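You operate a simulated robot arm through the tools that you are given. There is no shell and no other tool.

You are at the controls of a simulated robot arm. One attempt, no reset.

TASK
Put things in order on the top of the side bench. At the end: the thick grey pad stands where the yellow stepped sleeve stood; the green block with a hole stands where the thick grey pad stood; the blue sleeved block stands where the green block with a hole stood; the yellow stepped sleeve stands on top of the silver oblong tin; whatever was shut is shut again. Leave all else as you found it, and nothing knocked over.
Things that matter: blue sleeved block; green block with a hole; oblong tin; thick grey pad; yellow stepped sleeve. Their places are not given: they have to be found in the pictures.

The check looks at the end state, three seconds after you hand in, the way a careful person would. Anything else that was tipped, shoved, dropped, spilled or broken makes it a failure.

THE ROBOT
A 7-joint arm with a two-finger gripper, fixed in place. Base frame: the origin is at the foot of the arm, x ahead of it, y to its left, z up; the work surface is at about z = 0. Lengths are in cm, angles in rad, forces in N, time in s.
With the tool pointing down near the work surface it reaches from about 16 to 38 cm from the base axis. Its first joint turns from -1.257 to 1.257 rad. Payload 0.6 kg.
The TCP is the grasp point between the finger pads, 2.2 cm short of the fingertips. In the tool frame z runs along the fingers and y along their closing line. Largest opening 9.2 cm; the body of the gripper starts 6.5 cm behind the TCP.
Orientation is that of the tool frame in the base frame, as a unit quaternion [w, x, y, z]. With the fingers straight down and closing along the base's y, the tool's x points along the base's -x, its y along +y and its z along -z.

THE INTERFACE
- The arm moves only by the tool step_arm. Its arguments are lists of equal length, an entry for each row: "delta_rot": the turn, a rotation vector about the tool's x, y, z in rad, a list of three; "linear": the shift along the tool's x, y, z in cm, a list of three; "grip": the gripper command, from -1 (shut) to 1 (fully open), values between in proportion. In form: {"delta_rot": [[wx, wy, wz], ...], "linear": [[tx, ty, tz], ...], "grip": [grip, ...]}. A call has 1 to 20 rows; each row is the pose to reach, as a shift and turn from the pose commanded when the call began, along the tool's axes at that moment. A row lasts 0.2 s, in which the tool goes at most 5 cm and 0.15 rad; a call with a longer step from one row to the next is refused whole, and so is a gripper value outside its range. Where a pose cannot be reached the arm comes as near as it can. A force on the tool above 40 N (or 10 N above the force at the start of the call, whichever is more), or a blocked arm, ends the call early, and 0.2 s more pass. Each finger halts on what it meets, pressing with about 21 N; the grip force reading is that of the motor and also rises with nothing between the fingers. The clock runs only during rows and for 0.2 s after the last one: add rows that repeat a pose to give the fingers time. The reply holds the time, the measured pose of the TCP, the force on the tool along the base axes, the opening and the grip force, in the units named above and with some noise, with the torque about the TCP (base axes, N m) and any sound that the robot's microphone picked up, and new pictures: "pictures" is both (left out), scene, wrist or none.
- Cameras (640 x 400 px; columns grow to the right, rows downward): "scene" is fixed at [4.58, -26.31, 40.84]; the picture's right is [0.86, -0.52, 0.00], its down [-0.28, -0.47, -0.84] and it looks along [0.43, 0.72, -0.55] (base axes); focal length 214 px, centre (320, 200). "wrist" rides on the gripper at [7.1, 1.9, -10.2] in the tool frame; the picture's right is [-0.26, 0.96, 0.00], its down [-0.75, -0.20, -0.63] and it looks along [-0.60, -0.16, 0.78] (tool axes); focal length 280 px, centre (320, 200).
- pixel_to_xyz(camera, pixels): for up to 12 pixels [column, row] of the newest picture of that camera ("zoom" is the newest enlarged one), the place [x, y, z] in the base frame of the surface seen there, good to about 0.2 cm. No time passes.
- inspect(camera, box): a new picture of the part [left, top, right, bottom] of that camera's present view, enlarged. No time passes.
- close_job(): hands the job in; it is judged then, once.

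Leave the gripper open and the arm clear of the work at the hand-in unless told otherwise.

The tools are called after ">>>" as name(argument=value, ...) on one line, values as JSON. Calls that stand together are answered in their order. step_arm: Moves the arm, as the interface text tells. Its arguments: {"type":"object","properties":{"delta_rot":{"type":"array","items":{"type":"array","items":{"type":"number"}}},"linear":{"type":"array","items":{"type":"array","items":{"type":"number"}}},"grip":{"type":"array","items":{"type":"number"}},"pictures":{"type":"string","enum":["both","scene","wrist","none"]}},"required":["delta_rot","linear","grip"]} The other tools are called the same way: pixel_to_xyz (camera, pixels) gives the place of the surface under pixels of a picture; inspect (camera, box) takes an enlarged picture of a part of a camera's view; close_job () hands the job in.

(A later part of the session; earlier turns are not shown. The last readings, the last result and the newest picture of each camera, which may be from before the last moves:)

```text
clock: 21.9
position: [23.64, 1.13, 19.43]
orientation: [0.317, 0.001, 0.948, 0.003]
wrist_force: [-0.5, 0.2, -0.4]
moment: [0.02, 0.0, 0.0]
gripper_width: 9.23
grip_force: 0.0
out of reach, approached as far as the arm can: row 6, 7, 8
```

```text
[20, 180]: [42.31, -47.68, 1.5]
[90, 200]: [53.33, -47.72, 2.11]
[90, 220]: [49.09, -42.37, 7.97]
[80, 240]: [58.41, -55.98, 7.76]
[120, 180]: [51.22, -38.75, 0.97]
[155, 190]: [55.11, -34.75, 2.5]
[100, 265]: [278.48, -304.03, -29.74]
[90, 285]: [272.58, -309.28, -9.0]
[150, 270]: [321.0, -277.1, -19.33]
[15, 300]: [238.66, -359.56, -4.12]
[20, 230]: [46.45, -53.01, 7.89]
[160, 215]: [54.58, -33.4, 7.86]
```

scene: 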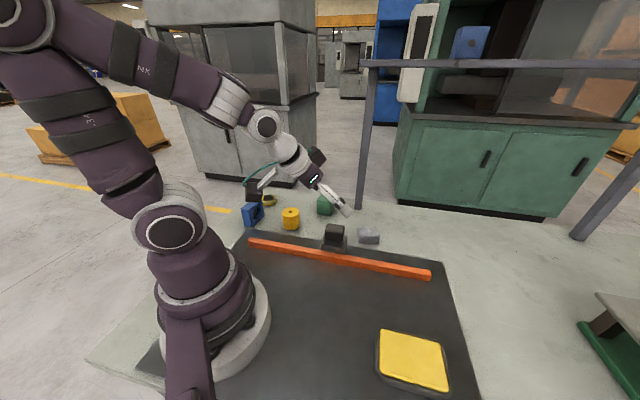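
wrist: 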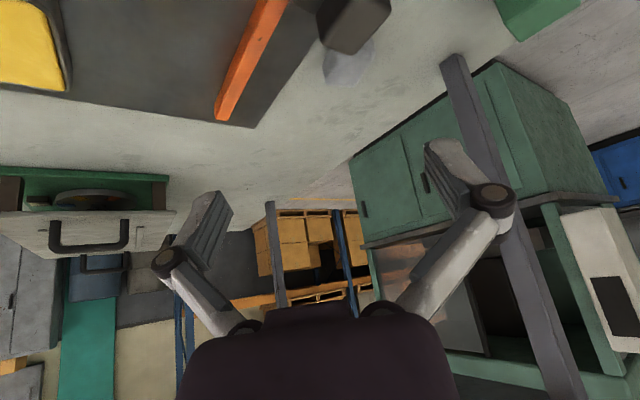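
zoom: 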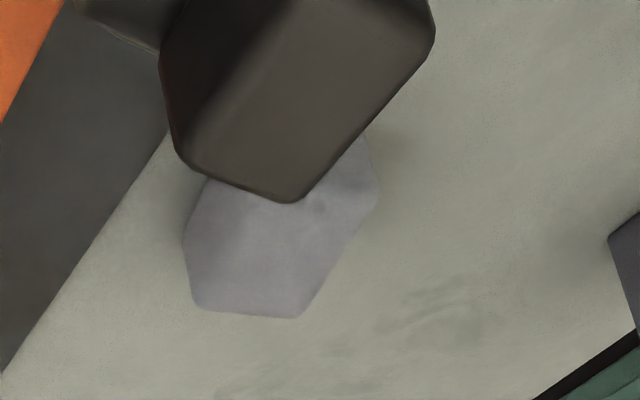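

I'll undo the tilt, then hover above the rail item for a close top view.

>>> step_arm(delta_rot=[[0, 0.08, 0], [0, 0.16, 0], [0, 0.24, 0], [0, 0.32, 0], [0, 0.4, 0], [0, 0.48, 0], [0, 0.56, 0], [0, 0.64, 0]], linear=[[0, 0, 0], [0, 0, 0], [0, 0, 0], [0, 0, 0], [0, 0, 0], [0, 0, 0], [0, 0, 0], [0, 0, 0]], grip=[1, 1, 1, 1, 1, 1, 1, 1], pictures="none")

```text
clock: 23.7
position: [23.53, 1.24, 19.55]
orientation: [0.002, -0.001, 1.0, 0.002]
wrist_force: [-0.4, 0.0, 0.0]
moment: [-0.01, -0.01, 0.0]
gripper_width: 9.19
grip_force: 0.1
```

>>> step_arm(delta_rot=[[0, 0, 0], [0, 0, 0], [0, 0, 0], [0, 0, 0]], linear=[[-0.9, 0.85, 1.1], [-1.75, 1.7, 2.25], [-2.6, 2.55, 3.4], [-3.5, 3.4, 4.5]], grip=[1, 1, 1, 1])

```text
clock: 24.7
position: [27.17, 4.51, 15.04]
orientation: [0.003, 0.001, 1.0, 0.003]
wrist_force: [-0.1, 0.4, -0.8]
moment: [0.0, -0.02, 0.02]
gripper_width: 9.21
grip_force: 0.0
```

scene: 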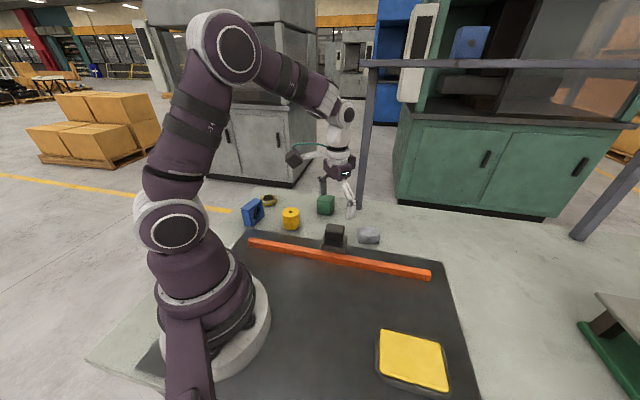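
wrist: 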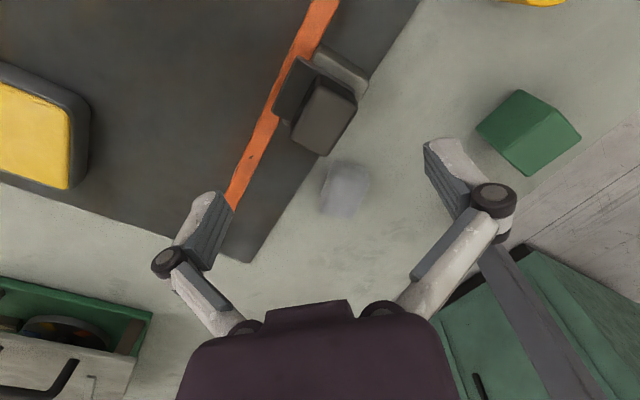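

>>> inspect(camera="wrist", box=[260, 30, 390, 230])

>>> inspect(camera="wrist", box=[260, 30, 380, 165])

>>> pixel_to_xyz(camera="zoom", pixels=[[200, 190], [300, 165], [150, 300], [240, 280], [330, 240], [390, 280], [420, 230], [330, 420], [370, 80], [330, 130], [240, 110], [180, 230]])

```text
2.00 times, centred on (325, 130) of wrist
```

zoom: 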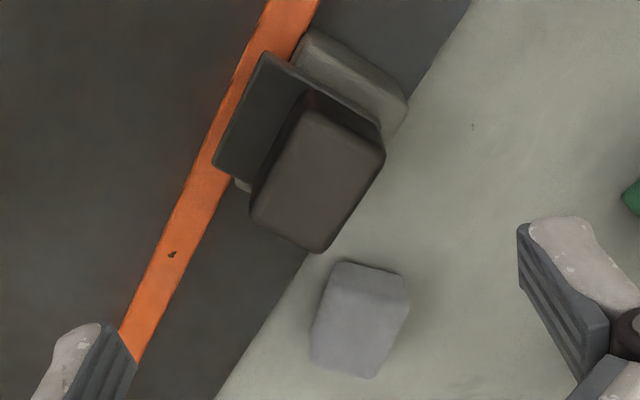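

```text
2.96 times, centred on (320, 98) of wrist
```

zoom: 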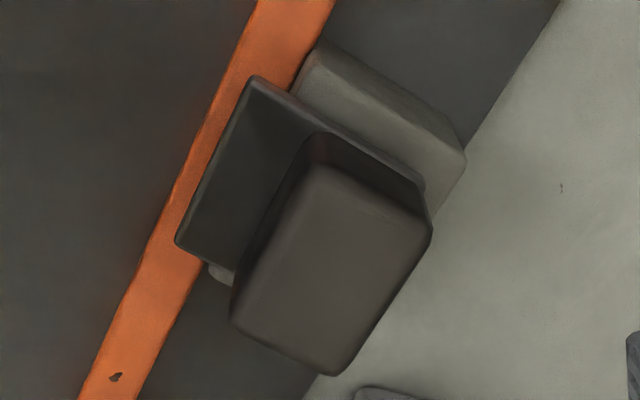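

```text
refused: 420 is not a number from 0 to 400
```

>>> pixel_to_xyz(camera="zoom", pixels=[[258, 85], [185, 240], [240, 190], [410, 185], [320, 170], [240, 320], [330, 365], [420, 240], [325, 55], [455, 155], [380, 110], [215, 272]])

>>> pixel_to_xyz(camera="wrist", pixels=[[332, 165], [365, 172], [322, 208], [352, 215], [345, 185], [480, 130], [520, 95], [578, 135], [528, 172], [525, 120], [20, 120], [75, 130]])

```text
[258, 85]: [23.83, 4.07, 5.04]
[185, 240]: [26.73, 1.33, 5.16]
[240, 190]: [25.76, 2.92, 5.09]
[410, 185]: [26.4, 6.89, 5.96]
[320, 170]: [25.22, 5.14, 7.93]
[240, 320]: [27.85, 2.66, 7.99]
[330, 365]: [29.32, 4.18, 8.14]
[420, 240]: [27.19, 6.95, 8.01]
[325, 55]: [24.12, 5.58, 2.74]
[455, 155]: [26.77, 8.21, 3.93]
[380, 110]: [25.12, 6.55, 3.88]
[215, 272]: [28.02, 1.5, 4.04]
```

```text
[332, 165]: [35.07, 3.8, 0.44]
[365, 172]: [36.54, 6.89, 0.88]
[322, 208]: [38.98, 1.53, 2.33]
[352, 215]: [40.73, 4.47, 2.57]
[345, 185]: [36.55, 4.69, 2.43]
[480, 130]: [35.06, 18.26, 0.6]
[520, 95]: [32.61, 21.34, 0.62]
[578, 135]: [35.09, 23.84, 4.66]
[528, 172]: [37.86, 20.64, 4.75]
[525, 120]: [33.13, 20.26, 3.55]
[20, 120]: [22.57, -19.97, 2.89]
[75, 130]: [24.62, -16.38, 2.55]
```

The rail item is clearly a fence with a flip-stop, so it is a fixture. Next I'll look toward the right rear of the cell, where I noticed dark bars and a shaded surface, in case a second bench is there.

>>> step_arm(delta_rot=[[0, 0, 0.096], [0, 0, 0.192], [0, 0, 0.288], [0, 0, 0.384], [0, 0, 0.48], [0, 0, 0.576], [0, 0, 0.672], [0, 0, 0.768], [0, 0, 0.864], [0, 0, 0.96], [0, 0, 1.056], [0, 0, 1.152], [0, 0, 1.248], [0, 0, 1.344], [0, 0, 1.44], [0, 0, 1.536], [0, 0, 1.632], [0, 0, 1.728], [0, 0, 1.824], [0, 0, 1.92]], linear=[[0.71, -0.975, -0.75], [1.42, -1.95, -1.5], [2.13, -2.925, -2.25], [2.84, -3.9, -3], [3.55, -4.875, -3.75], [4.26, -5.85, -4.5], [4.97, -6.825, -5.25], [5.68, -7.8, -6], [6.39, -8.775, -6.75], [7.1, -9.75, -7.5], [7.81, -10.725, -8.25], [8.52, -11.7, -9], [9.23, -12.675, -9.75], [9.94, -13.65, -10.5], [10.65, -14.625, -11.25], [11.36, -15.6, -12], [12.07, -16.575, -12.75], [12.78, -17.55, -13.5], [13.49, -18.525, -14.25], [14.2, -19.5, -15]], grip=[1, 1, 1, 1, 1, 1, 1, 1, 1, 1, 1, 1, 1, 1, 1, 1, 1, 1, 1, 1])

```text
clock: 28.9
position: [12.7, -14.88, 29.7]
orientation: [-0.001, 0.82, 0.573, 0.003]
wrist_force: [-0.5, -0.6, -0.3]
moment: [0.0, -0.01, 0.0]
gripper_width: 9.19
grip_force: 0.0
```

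scene: 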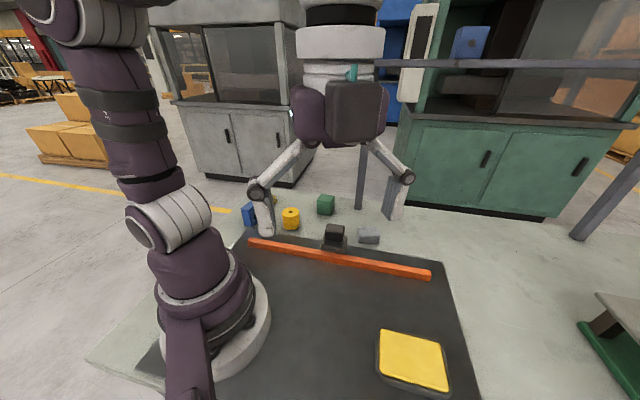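
wrist: 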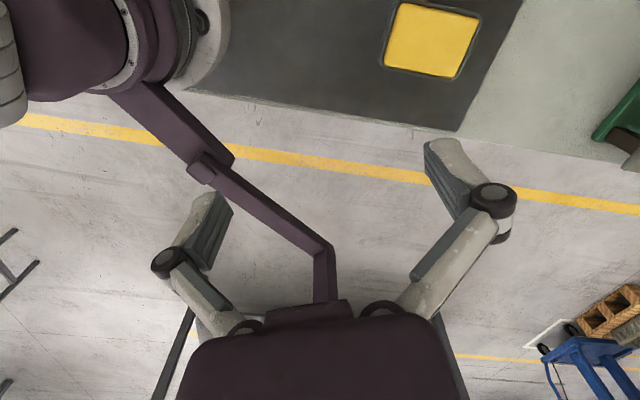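

There is no second bench there, only floor. The tray at (23.7, -20.7) is the only oblong box-shaped thing with a flat top within reach. I'll look at it from very close to see whether it is a tin, looking for metal, a lid or a hinge.

>>> step_arm(delta_rot=[[0, 0, -0.086], [0, 0, -0.171], [0, 0, -0.257], [0, 0, -0.343], [0, 0, -0.429], [0, 0, -0.514], [0, 0, -0.6], [0, 0, -0.686], [0, 0, -0.771], [0, 0, -0.857], [0, 0, -0.943], [0, 0, -1.029], [0, 0, -1.114], [0, 0, -1.2]], linear=[[-0.118, 0.88, 1.193], [-0.236, 1.76, 2.386], [-0.354, 2.64, 3.579], [-0.471, 3.52, 4.771], [-0.589, 4.4, 5.964], [-0.707, 5.28, 7.157], [-0.825, 6.16, 8.35], [-0.943, 7.04, 9.543], [-1.061, 7.92, 10.736], [-1.179, 8.8, 11.929], [-1.296, 9.68, 13.121], [-1.414, 10.56, 14.314], [-1.532, 11.44, 15.507], [-1.65, 12.32, 16.7]], grip=[1, 1, 1, 1, 1, 1, 1, 1, 1, 1, 1, 1, 1, 1])

>>> inspect(camera="wrist", box=[250, 80, 400, 230])

>>> inspect(camera="scene", box=[370, 320, 460, 400])

```text
clock: 31.9
position: [23.68, -20.52, 13.01]
orientation: [0.001, 0.352, 0.936, 0.004]
wrist_force: [-0.1, -0.5, 0.3]
moment: [-0.02, -0.03, 0.03]
gripper_width: 9.2
grip_force: 0.0
out of reach, approached as far as the arm can: row 2, 4, 5, 6
```

scene: 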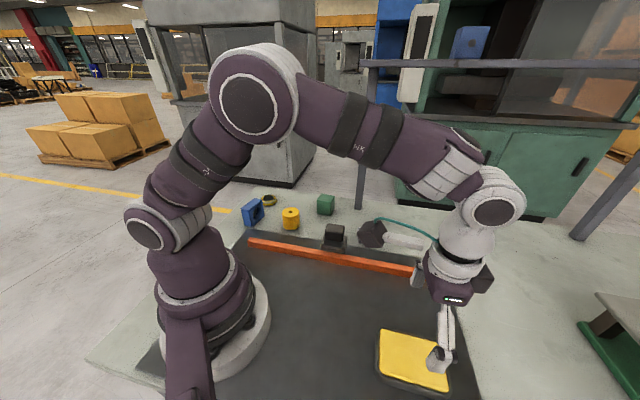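
wrist: 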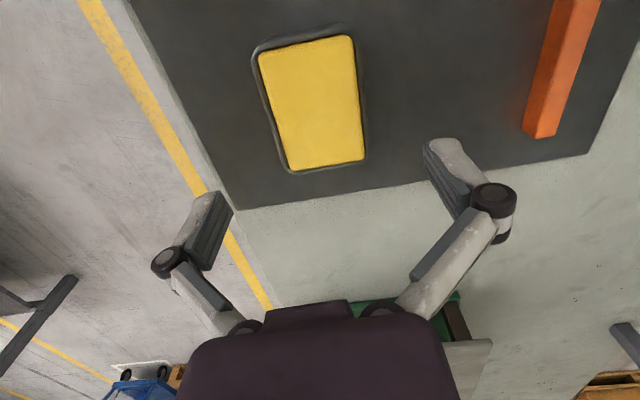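

```text
2.67 times, centred on (325, 155) of wrist
```

zoom: 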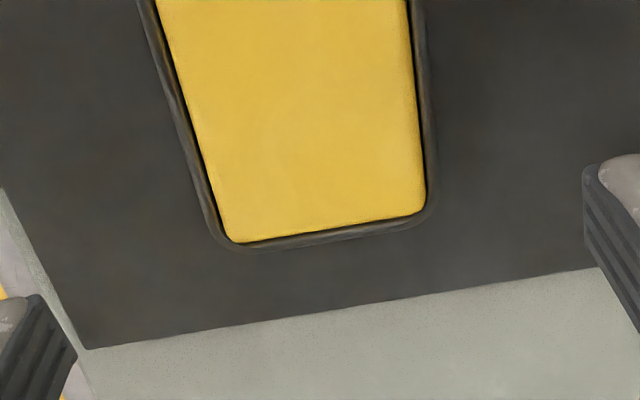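

```text
5.00 times, centred on (415, 360) of scene
```

zoom: 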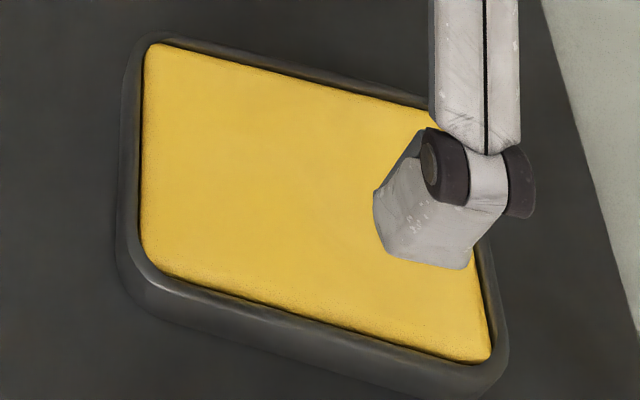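

The tray looks like a sponge or foam in a dark frame. Before deciding, I'll look closely at the left group (blue, bearing, yellow, green) to see whether the tin is hidden behind one of them.

>>> step_arm(delta_rot=[[0, 0, -0.07], [0, 0, -0.14], [0, 0, -0.21], [0, 0, -0.28], [0, 0, -0.35], [0, 0, -0.42], [0, 0, -0.49], [0, 0, -0.56], [0, 0, -0.63], [0, 0, -0.7], [0, 0, -0.798], [0, 0, -0.896], [0, 0, -0.994], [0, 0, -1.092], [0, 0, -1.19], [0, 0, -1.288], [0, 0, -1.386], [0, 0, -1.484], [0, 0, -1.582], [0, 0, -1.68]], linear=[[1.48, 1.43, -1.3], [2.96, 2.86, -2.6], [4.44, 4.29, -3.9], [5.92, 5.72, -5.2], [7.4, 7.15, -6.5], [8.87, 8.58, -7.8], [10.35, 10.01, -9.1], [11.83, 11.44, -10.4], [13.31, 12.87, -11.7], [14.79, 14.3, -13], [16.84, 15.43, -12.8], [18.89, 16.55, -12.6], [20.94, 17.68, -12.4], [22.99, 18.81, -12.2], [25.05, 19.94, -12], [27.1, 21.06, -11.8], [29.15, 22.19, -11.6], [31.2, 23.32, -11.4], [33.25, 24.44, -11.2], [35.3, 25.57, -11]], grip=[1, 1, 1, 1, 1, 1, 1, 1, 1, 1, 1, 1, 1, 1, 1, 1, 1, 1, 1, 1])

```text
clock: 36.1
position: [14.24, 22.09, 24.2]
orientation: [0.004, -0.461, 0.887, 0.0]
wrist_force: [-0.2, 0.8, -1.0]
moment: [0.0, 0.0, 0.04]
gripper_width: 9.2
grip_force: 0.1
```

scene: 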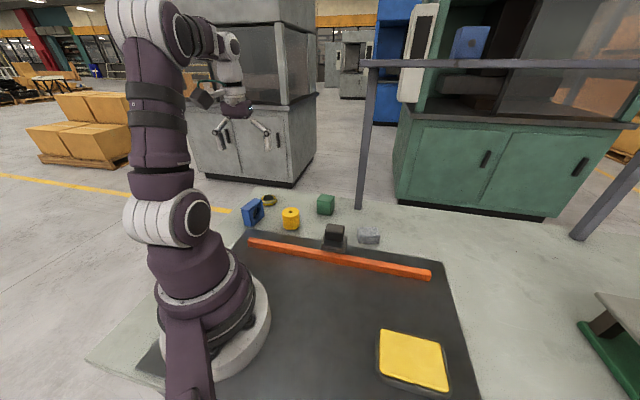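
wrist: 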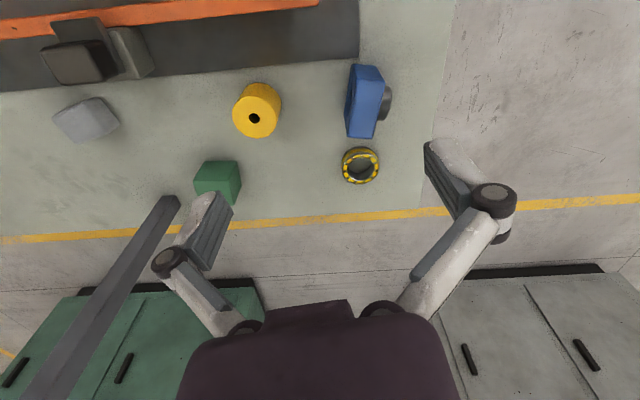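

>>> inspect(camera="wrist", box=[210, 50, 440, 200])

>>> inspect(camera="wrist", box=[0, 0, 260, 200])

>>> pixel_to_xyz(camera="wrist", pixels=[[352, 75], [382, 80], [350, 132], [374, 136], [386, 100], [391, 95], [387, 115], [365, 102], [240, 100], [255, 118], [276, 118], [254, 130]])

```text
2.67 times, centred on (325, 125) of wrist
```

zoom: 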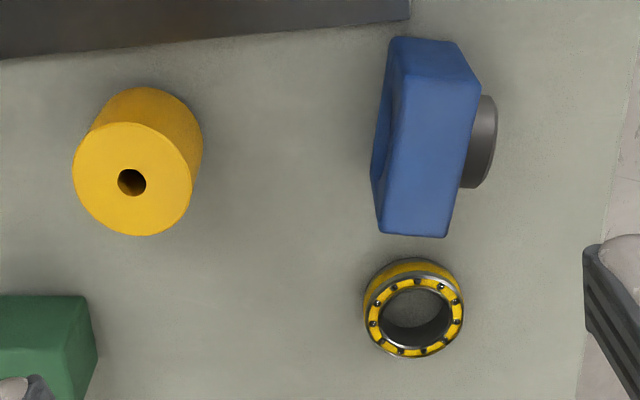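

```text
2.00 times, centred on (130, 100) of wrist
```

zoom: 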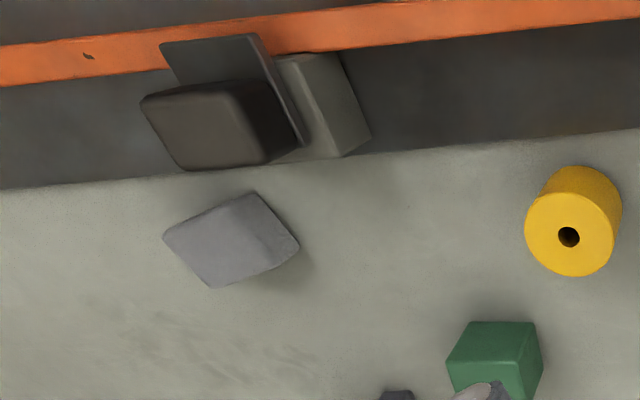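

```text
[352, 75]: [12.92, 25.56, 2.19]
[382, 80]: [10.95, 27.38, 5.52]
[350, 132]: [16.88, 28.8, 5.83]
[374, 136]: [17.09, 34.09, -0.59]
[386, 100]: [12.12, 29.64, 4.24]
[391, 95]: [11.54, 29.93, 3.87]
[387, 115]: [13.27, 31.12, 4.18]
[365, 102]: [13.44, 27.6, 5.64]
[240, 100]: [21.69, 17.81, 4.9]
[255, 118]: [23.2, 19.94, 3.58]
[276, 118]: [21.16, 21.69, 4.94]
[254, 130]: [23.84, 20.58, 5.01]
```

The left group hides nothing: the blue block has a dark sleeve, and the bearing is a separate object. Now I'll look closely at the grey block at (37.7, 4.3) to judge whether it is metal or a soft pad, and get its size.

>>> step_arm(delta_rot=[[0, 0, 0.069], [0, 0, 0.137], [0, 0, 0.206], [0, 0, 0.274], [0, 0, 0.343], [0, 0, 0.411], [0, 0, 0.48], [0, 0, 0.549], [0, 0, 0.617], [0, 0, 0.686], [0, 0, 0.754], [0, 0, 0.823], [0, 0, 0.891], [0, 0, 0.96]], linear=[[0.244, -1.9, 0.729], [0.489, -3.8, 1.457], [0.733, -5.7, 2.186], [0.977, -7.6, 2.914], [1.221, -9.5, 3.643], [1.466, -11.4, 4.371], [1.71, -13.3, 5.1], [1.954, -15.2, 5.829], [2.199, -17.1, 6.557], [2.443, -19, 7.286], [2.687, -20.9, 8.014], [2.931, -22.8, 8.743], [3.176, -24.7, 9.471], [3.42, -26.6, 10.2]], grip=[1, 1, 1, 1, 1, 1, 1, 1, 1, 1, 1, 1, 1, 1])

>>> inspect(camera="wrist", box=[250, 60, 410, 200])

```text
clock: 39.1
position: [34.06, 3.85, 14.02]
orientation: [0.002, 0.002, 1.0, 0.003]
wrist_force: [-0.6, -0.2, 0.0]
moment: [0.0, 0.03, 0.0]
gripper_width: 9.21
grip_force: 0.1
```

scene: 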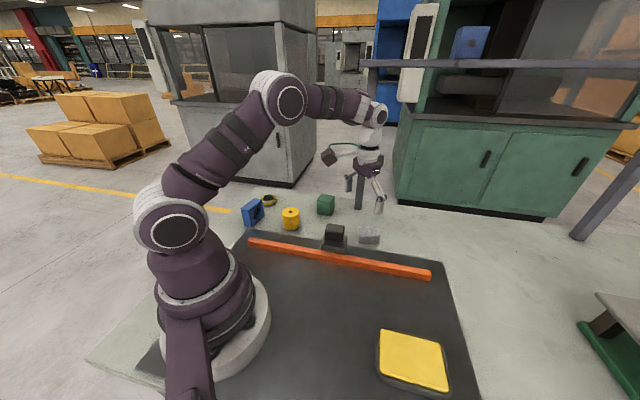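
wrist: 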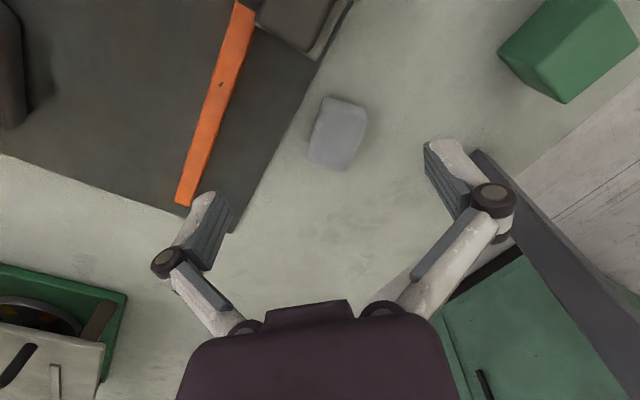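

```text
2.86 times, centred on (330, 130) of wrist
```

zoom: 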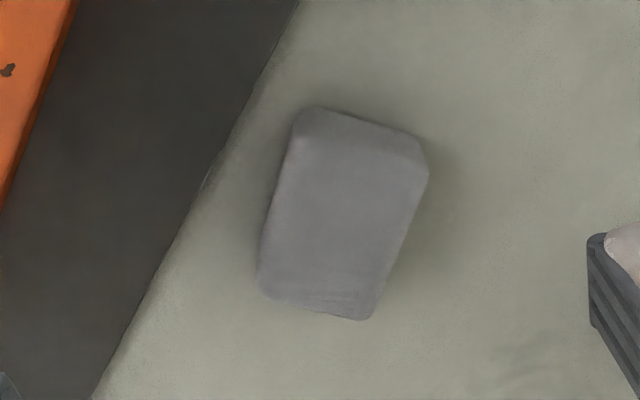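

The grey block is matte and foam-like, so it is the thick grey pad. I'll look at the stop from this side (top of the wrist view) and measure the pad and green block.

>>> inspect(camera="wrist", box=[230, 0, 380, 94])

>>> pixel_to_xyz(camera="wrist", pixels=[[324, 103], [362, 108], [347, 168], [311, 162], [336, 135], [335, 18], [345, 22], [320, 58], [300, 40], [590, 60], [530, 50], [565, 100]])

```text
4.26 times, centred on (305, 47) of wrist
```

zoom: 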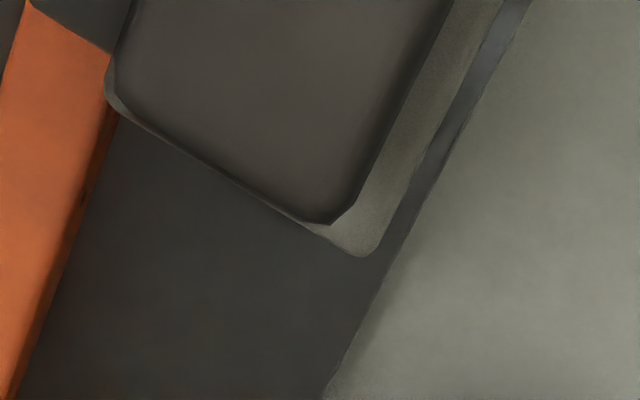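

```text
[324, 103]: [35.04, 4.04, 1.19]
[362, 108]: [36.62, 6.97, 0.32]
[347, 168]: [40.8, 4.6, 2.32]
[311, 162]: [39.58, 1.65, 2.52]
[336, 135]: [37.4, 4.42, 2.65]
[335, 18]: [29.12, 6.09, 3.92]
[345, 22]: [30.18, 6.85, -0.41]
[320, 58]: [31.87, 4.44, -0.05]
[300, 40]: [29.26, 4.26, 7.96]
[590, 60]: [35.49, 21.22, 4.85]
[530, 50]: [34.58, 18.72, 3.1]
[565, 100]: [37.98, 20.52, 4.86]
```

My reading so far:
- The grey block is the thick grey pad.
- The yellow cylinder is the stepped sleeve.
- The tray is the only free-topped oblong box (8.7×5.6 cm top) that could serve as the tin.

The sleeve has to move first in any case. I'll hover over it to measure its centre.

>>> step_arm(delta_rot=[[0, 0, -0.035], [0, 0, -0.07], [0, 0, -0.105], [0, 0, -0.14], [0, 0, -0.175], [0, 0, -0.21], [0, 0, -0.245], [0, 0, -0.28], [0, 0, -0.315], [0, 0, -0.35]], linear=[[1.12, 1.615, 0], [2.24, 3.23, 0], [3.36, 4.845, 0], [4.48, 6.46, 0], [5.6, 8.075, 0], [6.72, 9.69, 0], [7.84, 11.305, 0], [8.96, 12.92, 0], [10.08, 14.535, 0], [11.2, 16.15, 0]], grip=[1, 1, 1, 1, 1, 1, 1, 1, 1, 1])

>>> inspect(camera="wrist", box=[260, 80, 390, 200])

```text
clock: 41.3
position: [22.72, 20.16, 14.09]
orientation: [0.004, -0.174, 0.985, 0.002]
wrist_force: [-1.0, -0.4, 0.1]
moment: [-0.03, 0.03, -0.02]
gripper_width: 9.21
grip_force: 0.2
```

scene: 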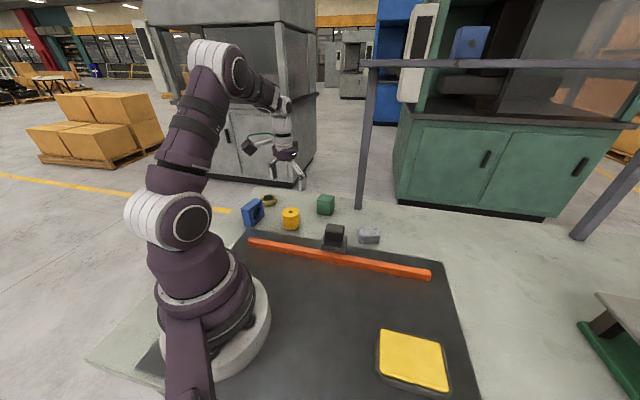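
wrist: 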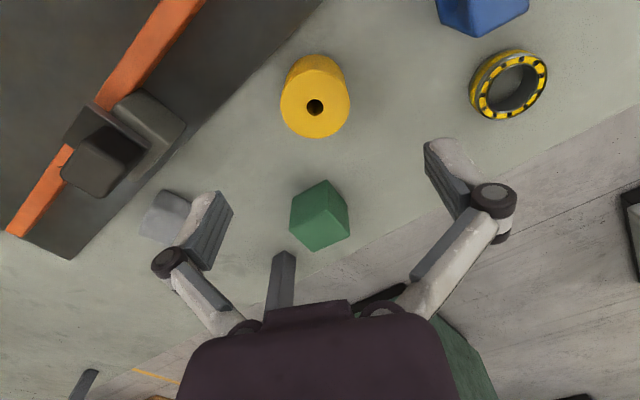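

```text
3.33 times, centred on (325, 140) of wrist
```

zoom: 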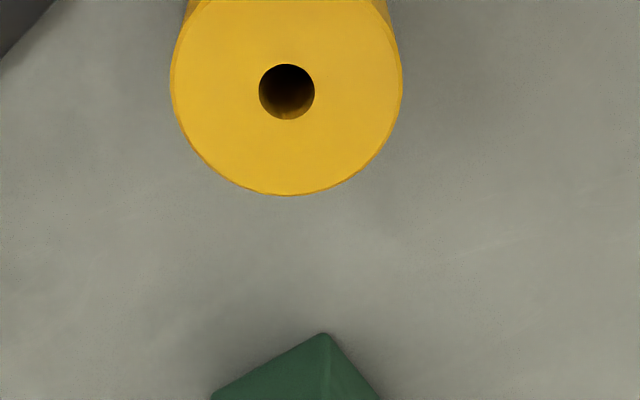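

I'll sample the rim, hole and side of the sleeve.

>>> pixel_to_xyz(camera="wrist", pixels=[[284, 105], [347, 103], [315, 135], [315, 75], [294, 127], [338, 124], [293, 82], [338, 82], [315, 107], [316, 58], [300, 62], [340, 70]])

>>> pixel_to_xyz(camera="scene", pixels=[[291, 208], [284, 208], [298, 208], [284, 220], [298, 220], [291, 222], [291, 229], [291, 232], [285, 226], [297, 227], [283, 215], [299, 215]])

>>> inspect(camera="scene", box=[270, 195, 315, 240])

```text
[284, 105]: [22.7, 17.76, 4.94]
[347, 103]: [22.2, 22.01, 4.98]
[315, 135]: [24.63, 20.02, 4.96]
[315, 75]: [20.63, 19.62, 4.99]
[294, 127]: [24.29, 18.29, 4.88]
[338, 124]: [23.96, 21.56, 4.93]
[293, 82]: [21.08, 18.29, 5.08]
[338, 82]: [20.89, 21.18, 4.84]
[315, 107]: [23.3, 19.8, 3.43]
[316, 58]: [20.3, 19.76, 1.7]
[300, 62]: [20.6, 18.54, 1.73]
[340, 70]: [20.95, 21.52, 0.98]
```

```text
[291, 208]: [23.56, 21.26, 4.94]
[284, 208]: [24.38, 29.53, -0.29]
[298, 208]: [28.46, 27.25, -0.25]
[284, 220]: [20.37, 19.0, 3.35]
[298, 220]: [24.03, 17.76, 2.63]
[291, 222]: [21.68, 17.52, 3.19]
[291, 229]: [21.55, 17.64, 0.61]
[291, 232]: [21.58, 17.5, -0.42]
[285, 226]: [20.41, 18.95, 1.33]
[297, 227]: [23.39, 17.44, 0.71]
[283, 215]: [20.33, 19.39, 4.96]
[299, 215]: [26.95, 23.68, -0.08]
```

```text
8.89 times, centred on (292, 218) of scene
```

zoom: 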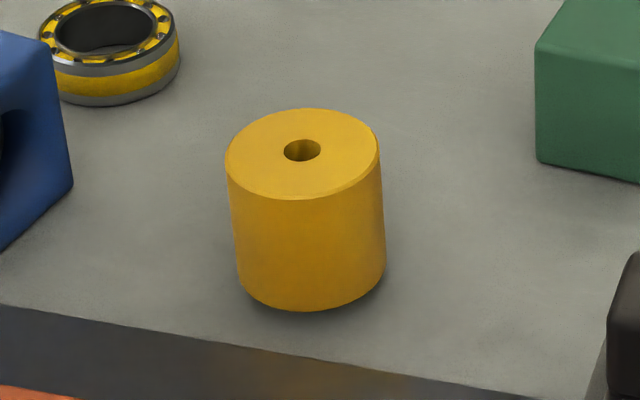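

The sleeve centre is about (22.45, 19.88), diameter 4.3, top at z=4.95. I'll descend over it with the gripper open.

>>> step_arm(delta_rot=[[0, 0, 0], [0, 0, 0], [0, 0, 0], [0, 0, 0], [0, 0, 0], [0, 0, 0], [0, 0, 0], [0, 0, 0]], linear=[[0.35, -0.17, 1], [0.35, -0.17, 3], [0.35, -0.17, 5], [0.35, -0.17, 7], [0.35, -0.17, 9], [0.35, -0.17, 10.5], [0.35, -0.17, 11.4], [0.35, -0.17, 11.4]], grip=[1, 1, 1, 1, 1, 1, 1, 1])

```text
clock: 43.1
position: [22.37, 19.62, 2.78]
orientation: [0.003, -0.175, 0.985, 0.002]
wrist_force: [-0.6, 0.8, 0.3]
moment: [-0.01, -0.01, 0.0]
gripper_width: 9.21
grip_force: 0.0
```

scene: 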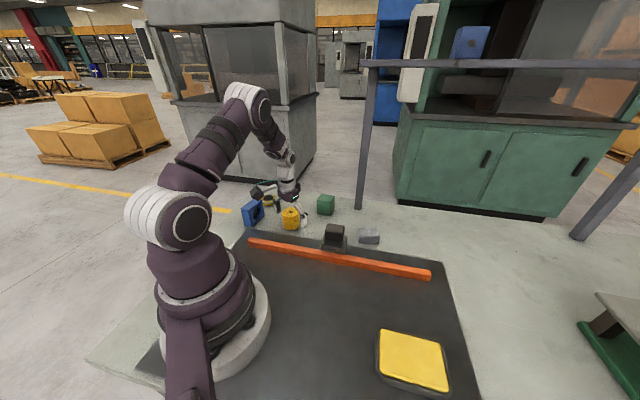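
wrist: 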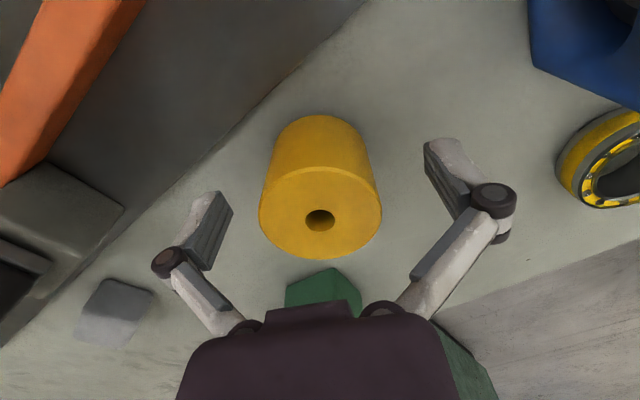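

The sleeve is centred between the fingers. I'll close the gripper.

>>> step_arm(delta_rot=[[0, 0, 0], [0, 0, 0], [0, 0, 0], [0, 0, 0], [0, 0, 0], [0, 0, 0]], linear=[[0, 0, 0], [0, 0, 0], [0, 0, 0], [0, 0, 0], [0, 0, 0], [0, 0, 0]], grip=[0.5, 0.0, -0.5, -1, -1, -1], pictures="wrist")

```text
clock: 44.5
position: [22.46, 19.67, 2.77]
orientation: [0.003, -0.174, 0.985, 0.003]
wrist_force: [-0.1, -3.6, 6.1]
moment: [-0.15, -0.04, 0.0]
gripper_width: 4.84
grip_force: 21.2
```

wrist: 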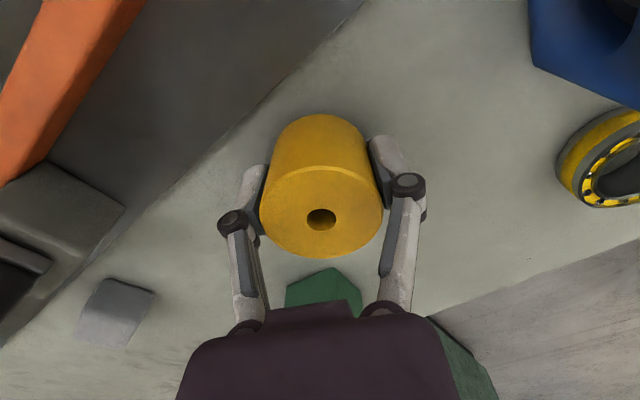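

It's gripped, with a width of 4.84 and 21 N. I'll lift it, first 2 cm and then higher.

>>> step_arm(delta_rot=[[0, 0, 0], [0, 0, 0], [0, 0, 0], [0, 0, 0], [0, 0, 0], [0, 0, 0]], linear=[[0, 0, -0.5], [0, 0, -1.5], [0, 0, -3.5], [0, 0, -6], [0, 0, -9], [0, 0, -12]], grip=[-1, -1, -1, -1, -1, -1])

```text
clock: 45.9
position: [22.59, 19.94, 14.74]
orientation: [0.003, -0.174, 0.985, 0.002]
wrist_force: [0.9, -0.9, -3.8]
moment: [0.0, -0.01, 0.0]
gripper_width: 4.83
grip_force: 20.8
```

scene: 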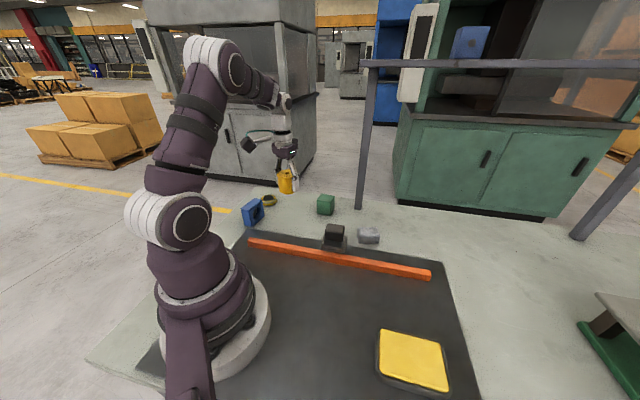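
wrist: 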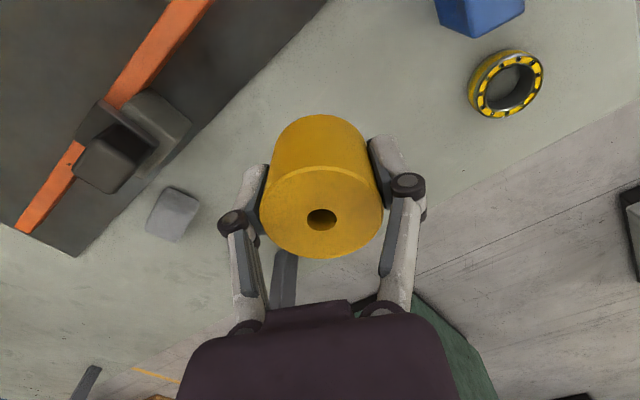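

It's lifted, and the load is about 3.8 N. I'll take a closer look at the sleeve and at where it stood.

>>> inspect(camera="scene", box=[262, 150, 318, 240])

>>> inspect(camera="wrist", box=[50, 60, 250, 220])

```text
4.44 times, centred on (290, 195) of scene
```

zoom: 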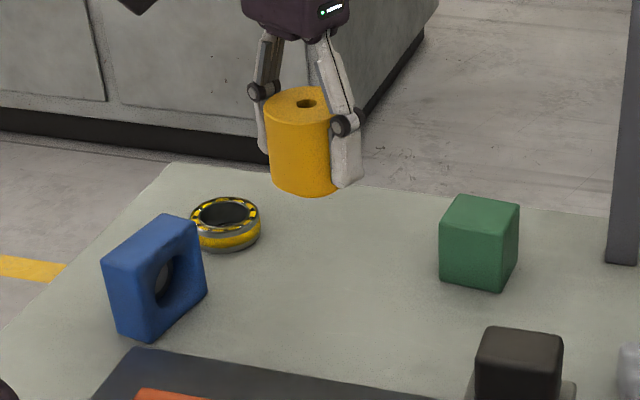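

```text
2.50 times, centred on (150, 140) of wrist
```

zoom: 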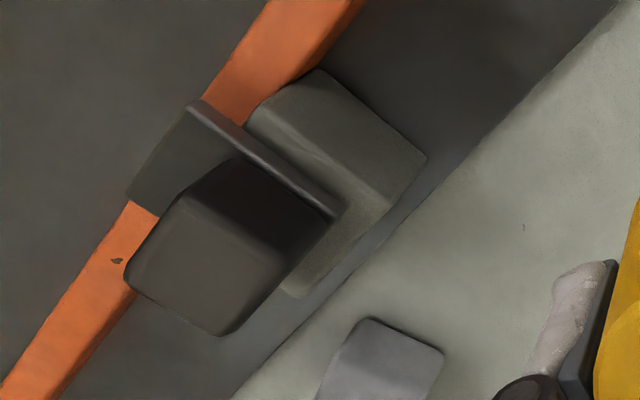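

The sleeve is held well. I'll swing it in an arc about the base, high enough to clear the 8 cm stop, to above the tray centre at about (24.1, -21.05).

>>> step_arm(delta_rot=[[0, 0, 0.0801], [0, 0, 0.1602], [0, 0, 0.2403], [0, 0, 0.3204], [0, 0, 0.4005], [0, 0, 0.4806], [0, 0, 0.5607], [0, 0, 0.6408], [0, 0, 0.7209], [0, 0, 0.801], [0, 0, 0.8811], [0, 0, 0.9612], [0, 0, 1.0413], [0, 0, 1.1214], [0, 0, 1.2015], [0, 0, 1.2816], [0, 0, 1.3617], [0, 0, 1.4418]], linear=[[-0.889, -2.25, 0], [-1.596, -4.569, 0], [-2.118, -6.949, 0], [-2.449, -9.369, 0], [-2.584, -11.82, 0], [-2.522, -14.275, 0], [-2.263, -16.729, 0], [-1.808, -19.165, 0], [-1.158, -21.561, 0], [-0.314, -23.908, 0], [0.72, -26.183, 0], [1.936, -28.376, 0], [3.329, -30.477, 0], [4.892, -32.465, 0], [6.613, -34.325, 0.5], [8.48, -36.045, 1.0], [10.492, -37.618, 1.5], [12.629, -39.026, 2.0]], grip=[-1, -1, -1, -1, -1, -1, -1, -1, -1, -1, -1, -1, -1, -1, -1, -1, -1, -1])

```text
clock: 49.7
position: [24.08, -21.27, 12.35]
orientation: [0.002, 0.52, 0.854, 0.004]
wrist_force: [-0.6, -1.1, -3.3]
moment: [0.02, 0.0, -0.01]
gripper_width: 4.83
grip_force: 21.3
```

scene: 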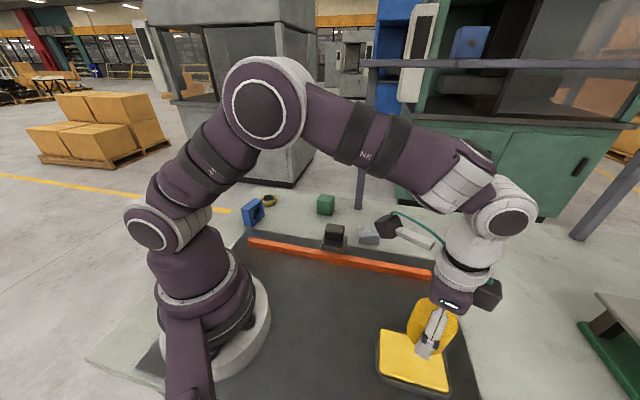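
wrist: 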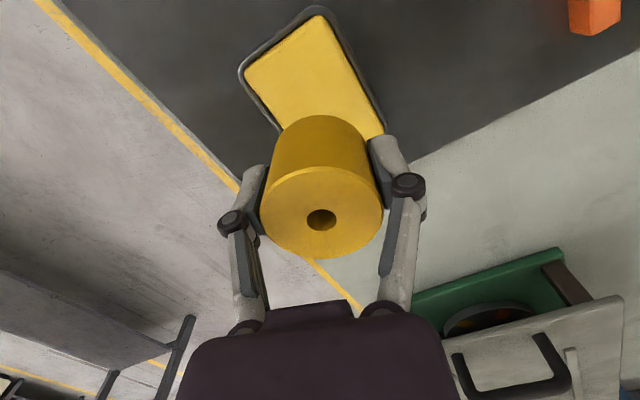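

Before lowering, I notice a dark slab with bars at the lower left of the wrist picture, around (80, 320). I'll check what it is and how far away.

>>> inspect(camera="wrist", box=[0, 240, 220, 400])

>>> pixel_to_xyz(camera="wrist", pixels=[[20, 290], [60, 320], [100, 350], [140, 350], [185, 330], [40, 270], [120, 340], [105, 380], [10, 380], [60, 385], [285, 60], [370, 130]])

```text
2.50 times, centred on (110, 320) of wrist
```

zoom: 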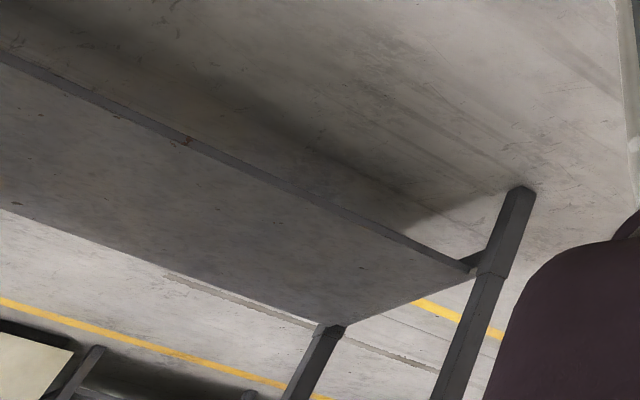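

```text
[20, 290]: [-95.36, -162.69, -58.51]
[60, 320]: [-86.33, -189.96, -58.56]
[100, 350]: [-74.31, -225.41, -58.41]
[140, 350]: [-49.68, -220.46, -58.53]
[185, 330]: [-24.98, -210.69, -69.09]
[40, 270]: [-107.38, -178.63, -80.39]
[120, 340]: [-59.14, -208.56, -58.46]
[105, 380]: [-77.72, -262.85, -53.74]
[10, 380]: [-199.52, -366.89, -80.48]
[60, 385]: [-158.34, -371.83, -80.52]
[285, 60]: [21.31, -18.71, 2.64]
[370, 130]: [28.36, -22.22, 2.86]
```

That platform is about 2 m away and irrelevant. The tray top is at z≈2.65, so contact should come at TCP z≈5.8. I'll lower to just above that.

>>> step_arm(delta_rot=[[0, 0, 0], [0, 0, 0], [0, 0, 0], [0, 0, 0], [0, 0, 0], [0, 0, 0]], linear=[[0.29, 0.09, 1], [0.29, 0.09, 2.5], [0.29, 0.09, 4], [0.29, 0.09, 5.2], [0.29, 0.09, 5.9], [0.29, 0.09, 6.1]], grip=[-1, -1, -1, -1, -1, -1])

>>> inspect(camera="scene", box=[360, 290, 480, 400])

```text
clock: 51.1
position: [23.96, -20.96, 6.32]
orientation: [0.001, 0.52, 0.854, 0.003]
wrist_force: [0.4, 0.1, -4.2]
moment: [0.03, 0.02, 0.03]
gripper_width: 4.81
grip_force: 21.5
```

scene: 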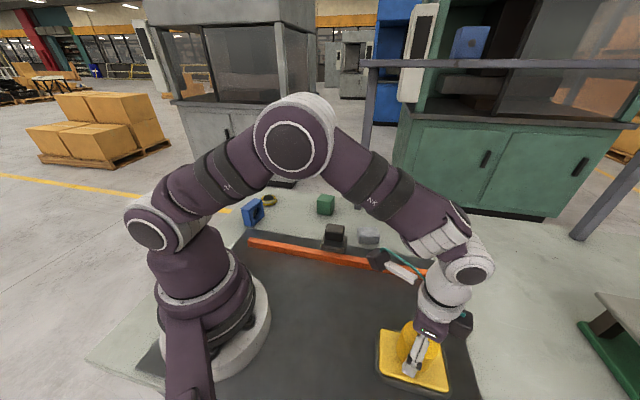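
wrist: 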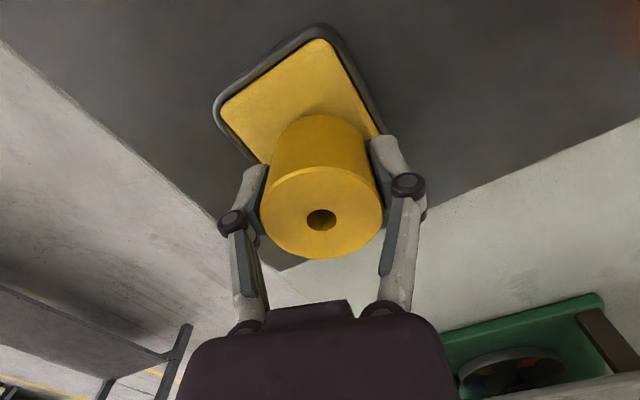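

```text
3.64 times, centred on (420, 345) of scene
```

zoom: 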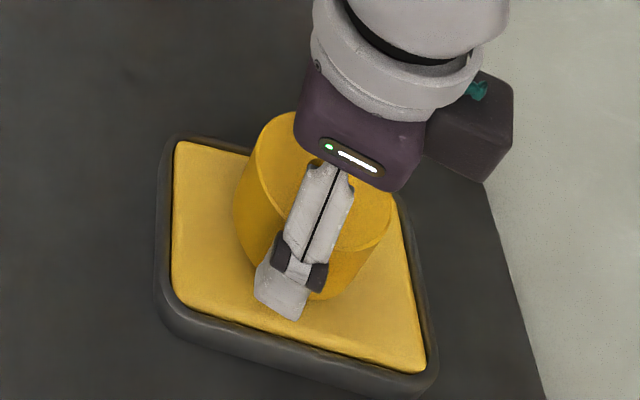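

I'll creep down to contact in small steps, watching the force and listening for sounds.

>>> step_arm(delta_rot=[[0, 0, 0], [0, 0, 0], [0, 0, 0], [0, 0, 0]], linear=[[0, 0, 0.15], [0, 0, 0.3], [0, 0, 0.4], [0, 0, 0.4]], grip=[-1, -1, -1, -1], pictures="none")

```text
clock: 52.1
position: [23.88, -20.96, 6.1]
orientation: [0.002, 0.52, 0.854, 0.003]
wrist_force: [2.6, -3.3, 13.6]
moment: [-0.14, -0.08, 0.05]
gripper_width: 4.87
grip_force: 21.4
```

There is contact at TCP z≈6.1, with an upward force of 13.6 N. I'll ease back a touch, then open.

>>> step_arm(delta_rot=[[0, 0, 0], [0, 0, 0], [0, 0, 0], [0, 0, 0], [0, 0, 0], [0, 0, 0], [0, 0, 0]], linear=[[0, 0, -0.1], [0, 0, -0.17], [0, 0, -0.17], [0, 0, -0.17], [0, 0, -0.17], [0, 0, -0.17], [0, 0, -0.17]], grip=[-1, -1, 0.1, 0.3, 0.6, 1, 1])

>>> inspect(camera="scene", box=[360, 290, 480, 400])

```text
clock: 53.7
position: [23.92, -20.9, 6.17]
orientation: [0.001, 0.519, 0.854, 0.003]
wrist_force: [-0.3, 0.8, 0.4]
moment: [0.02, 0.02, 0.01]
gripper_width: 9.19
grip_force: 0.1
```

scene: 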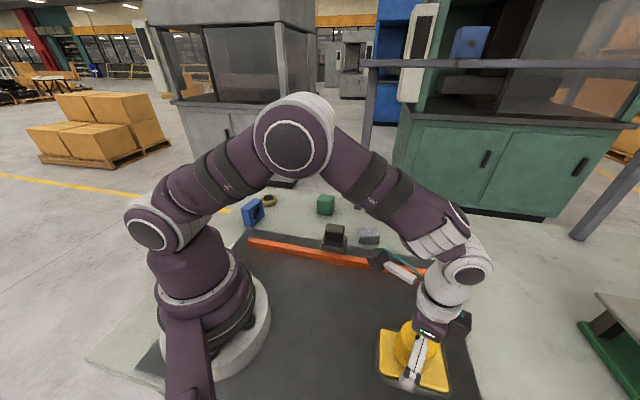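
wrist: 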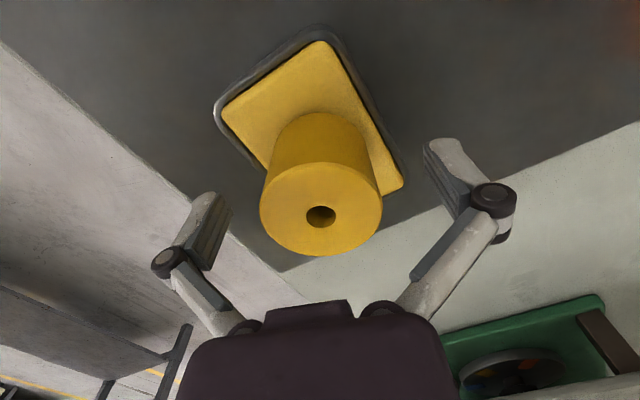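

```text
3.64 times, centred on (420, 345) of scene
```

zoom: 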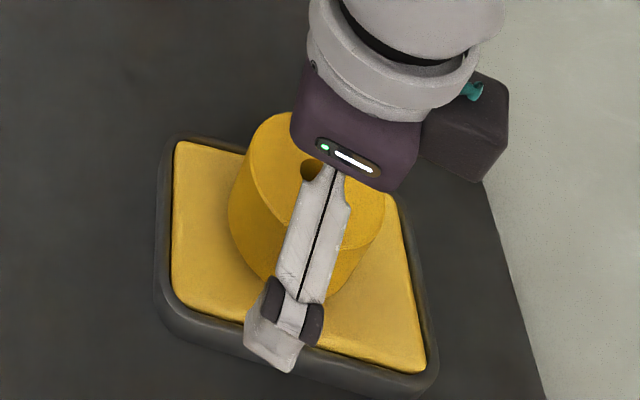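

The sleeve stands on the tray, released, and there was no sound. I'll retreat straight up and move to hover over the grey pad with the gripper turned across its short side.

>>> step_arm(delta_rot=[[0, 0, 0], [0, 0, 0], [0, 0, 0], [0, 0, 0], [0, 0, -0.043], [0, 0, -0.086], [0, 0, -0.129], [0, 0, -0.173], [0, 0, -0.216], [0, 0, -0.259], [0, 0, -0.302], [0, 0, -0.345], [0, 0, -0.388], [0, 0, -0.431], [0, 0, -0.475], [0, 0, -0.518], [0, 0, -0.561], [0, 0, -0.604]], linear=[[0, 0, -1.5], [0, 0, -4], [0, 0, -6.5], [0, 0, -9], [1.149, 1.649, -9], [2.297, 3.299, -9], [3.446, 4.948, -9], [4.594, 6.597, -9], [5.743, 8.246, -9], [6.891, 9.896, -9], [8.04, 11.545, -9], [9.189, 13.194, -8.8], [10.337, 14.844, -8.5], [11.486, 16.493, -8.2], [12.634, 18.142, -7.9], [13.783, 19.791, -7.6], [14.931, 21.441, -7.3], [16.08, 23.09, -7]], grip=[1, 1, 1, 1, 1, 1, 1, 1, 1, 1, 1, 1, 1, 1, 1, 1, 1, 1])

>>> inspect(camera="scene", box=[360, 290, 480, 400])

>>> inspect(camera="wrist", box=[250, 80, 400, 220])

```text
clock: 57.5
position: [36.85, 3.88, 13.4]
orientation: [0.002, 0.242, 0.97, 0.003]
wrist_force: [-0.1, 0.2, -0.2]
moment: [0.01, -0.04, 0.02]
gripper_width: 9.21
grip_force: 0.0
```

scene: 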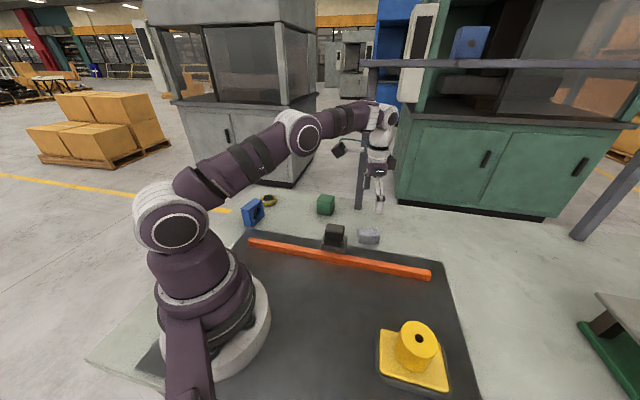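
wrist: 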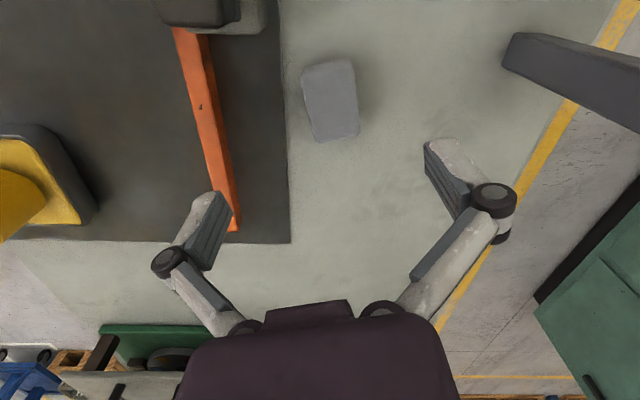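

```text
3.64 times, centred on (420, 345) of scene
```

zoom: 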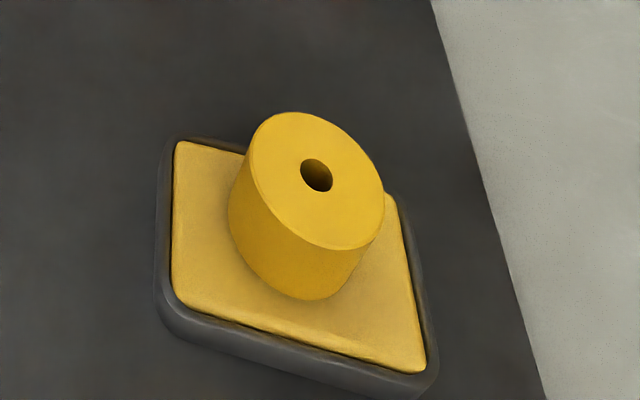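

```text
2.86 times, centred on (325, 150) of wrist
```

zoom: 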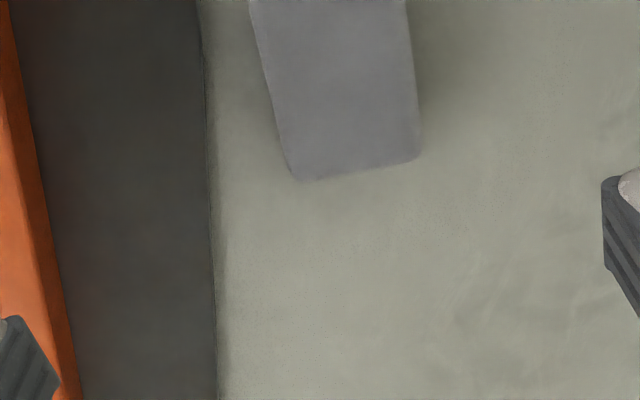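

The sleeve sits upright on the tray. Now I'll measure the pad's corners from here.

>>> pixel_to_xyz(camera="wrist", pixels=[[303, 76], [352, 62], [358, 135], [316, 140], [332, 100], [303, 85], [310, 120], [356, 100], [336, 138], [330, 66], [301, 72], [352, 70]])

>>> inspect(camera="wrist", box=[270, 40, 390, 160])

```text
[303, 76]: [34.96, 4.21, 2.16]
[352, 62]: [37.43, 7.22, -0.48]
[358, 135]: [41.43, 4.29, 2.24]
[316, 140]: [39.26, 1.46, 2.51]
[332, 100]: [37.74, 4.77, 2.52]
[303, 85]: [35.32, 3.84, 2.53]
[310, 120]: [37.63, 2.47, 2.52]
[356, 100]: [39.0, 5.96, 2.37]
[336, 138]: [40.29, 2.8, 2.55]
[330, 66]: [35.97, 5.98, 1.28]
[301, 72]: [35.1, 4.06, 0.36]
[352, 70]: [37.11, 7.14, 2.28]
```

```text
3.33 times, centred on (330, 100) of wrist
```

zoom: 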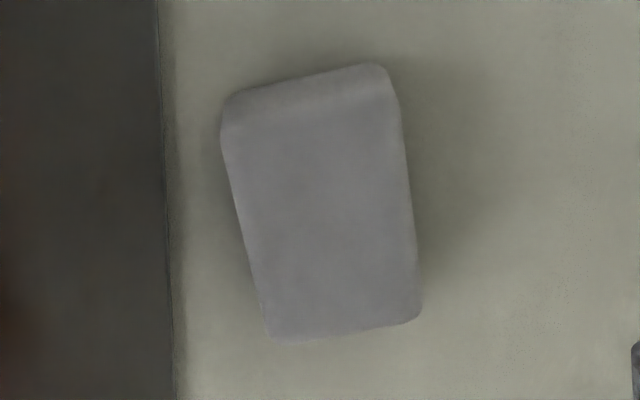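

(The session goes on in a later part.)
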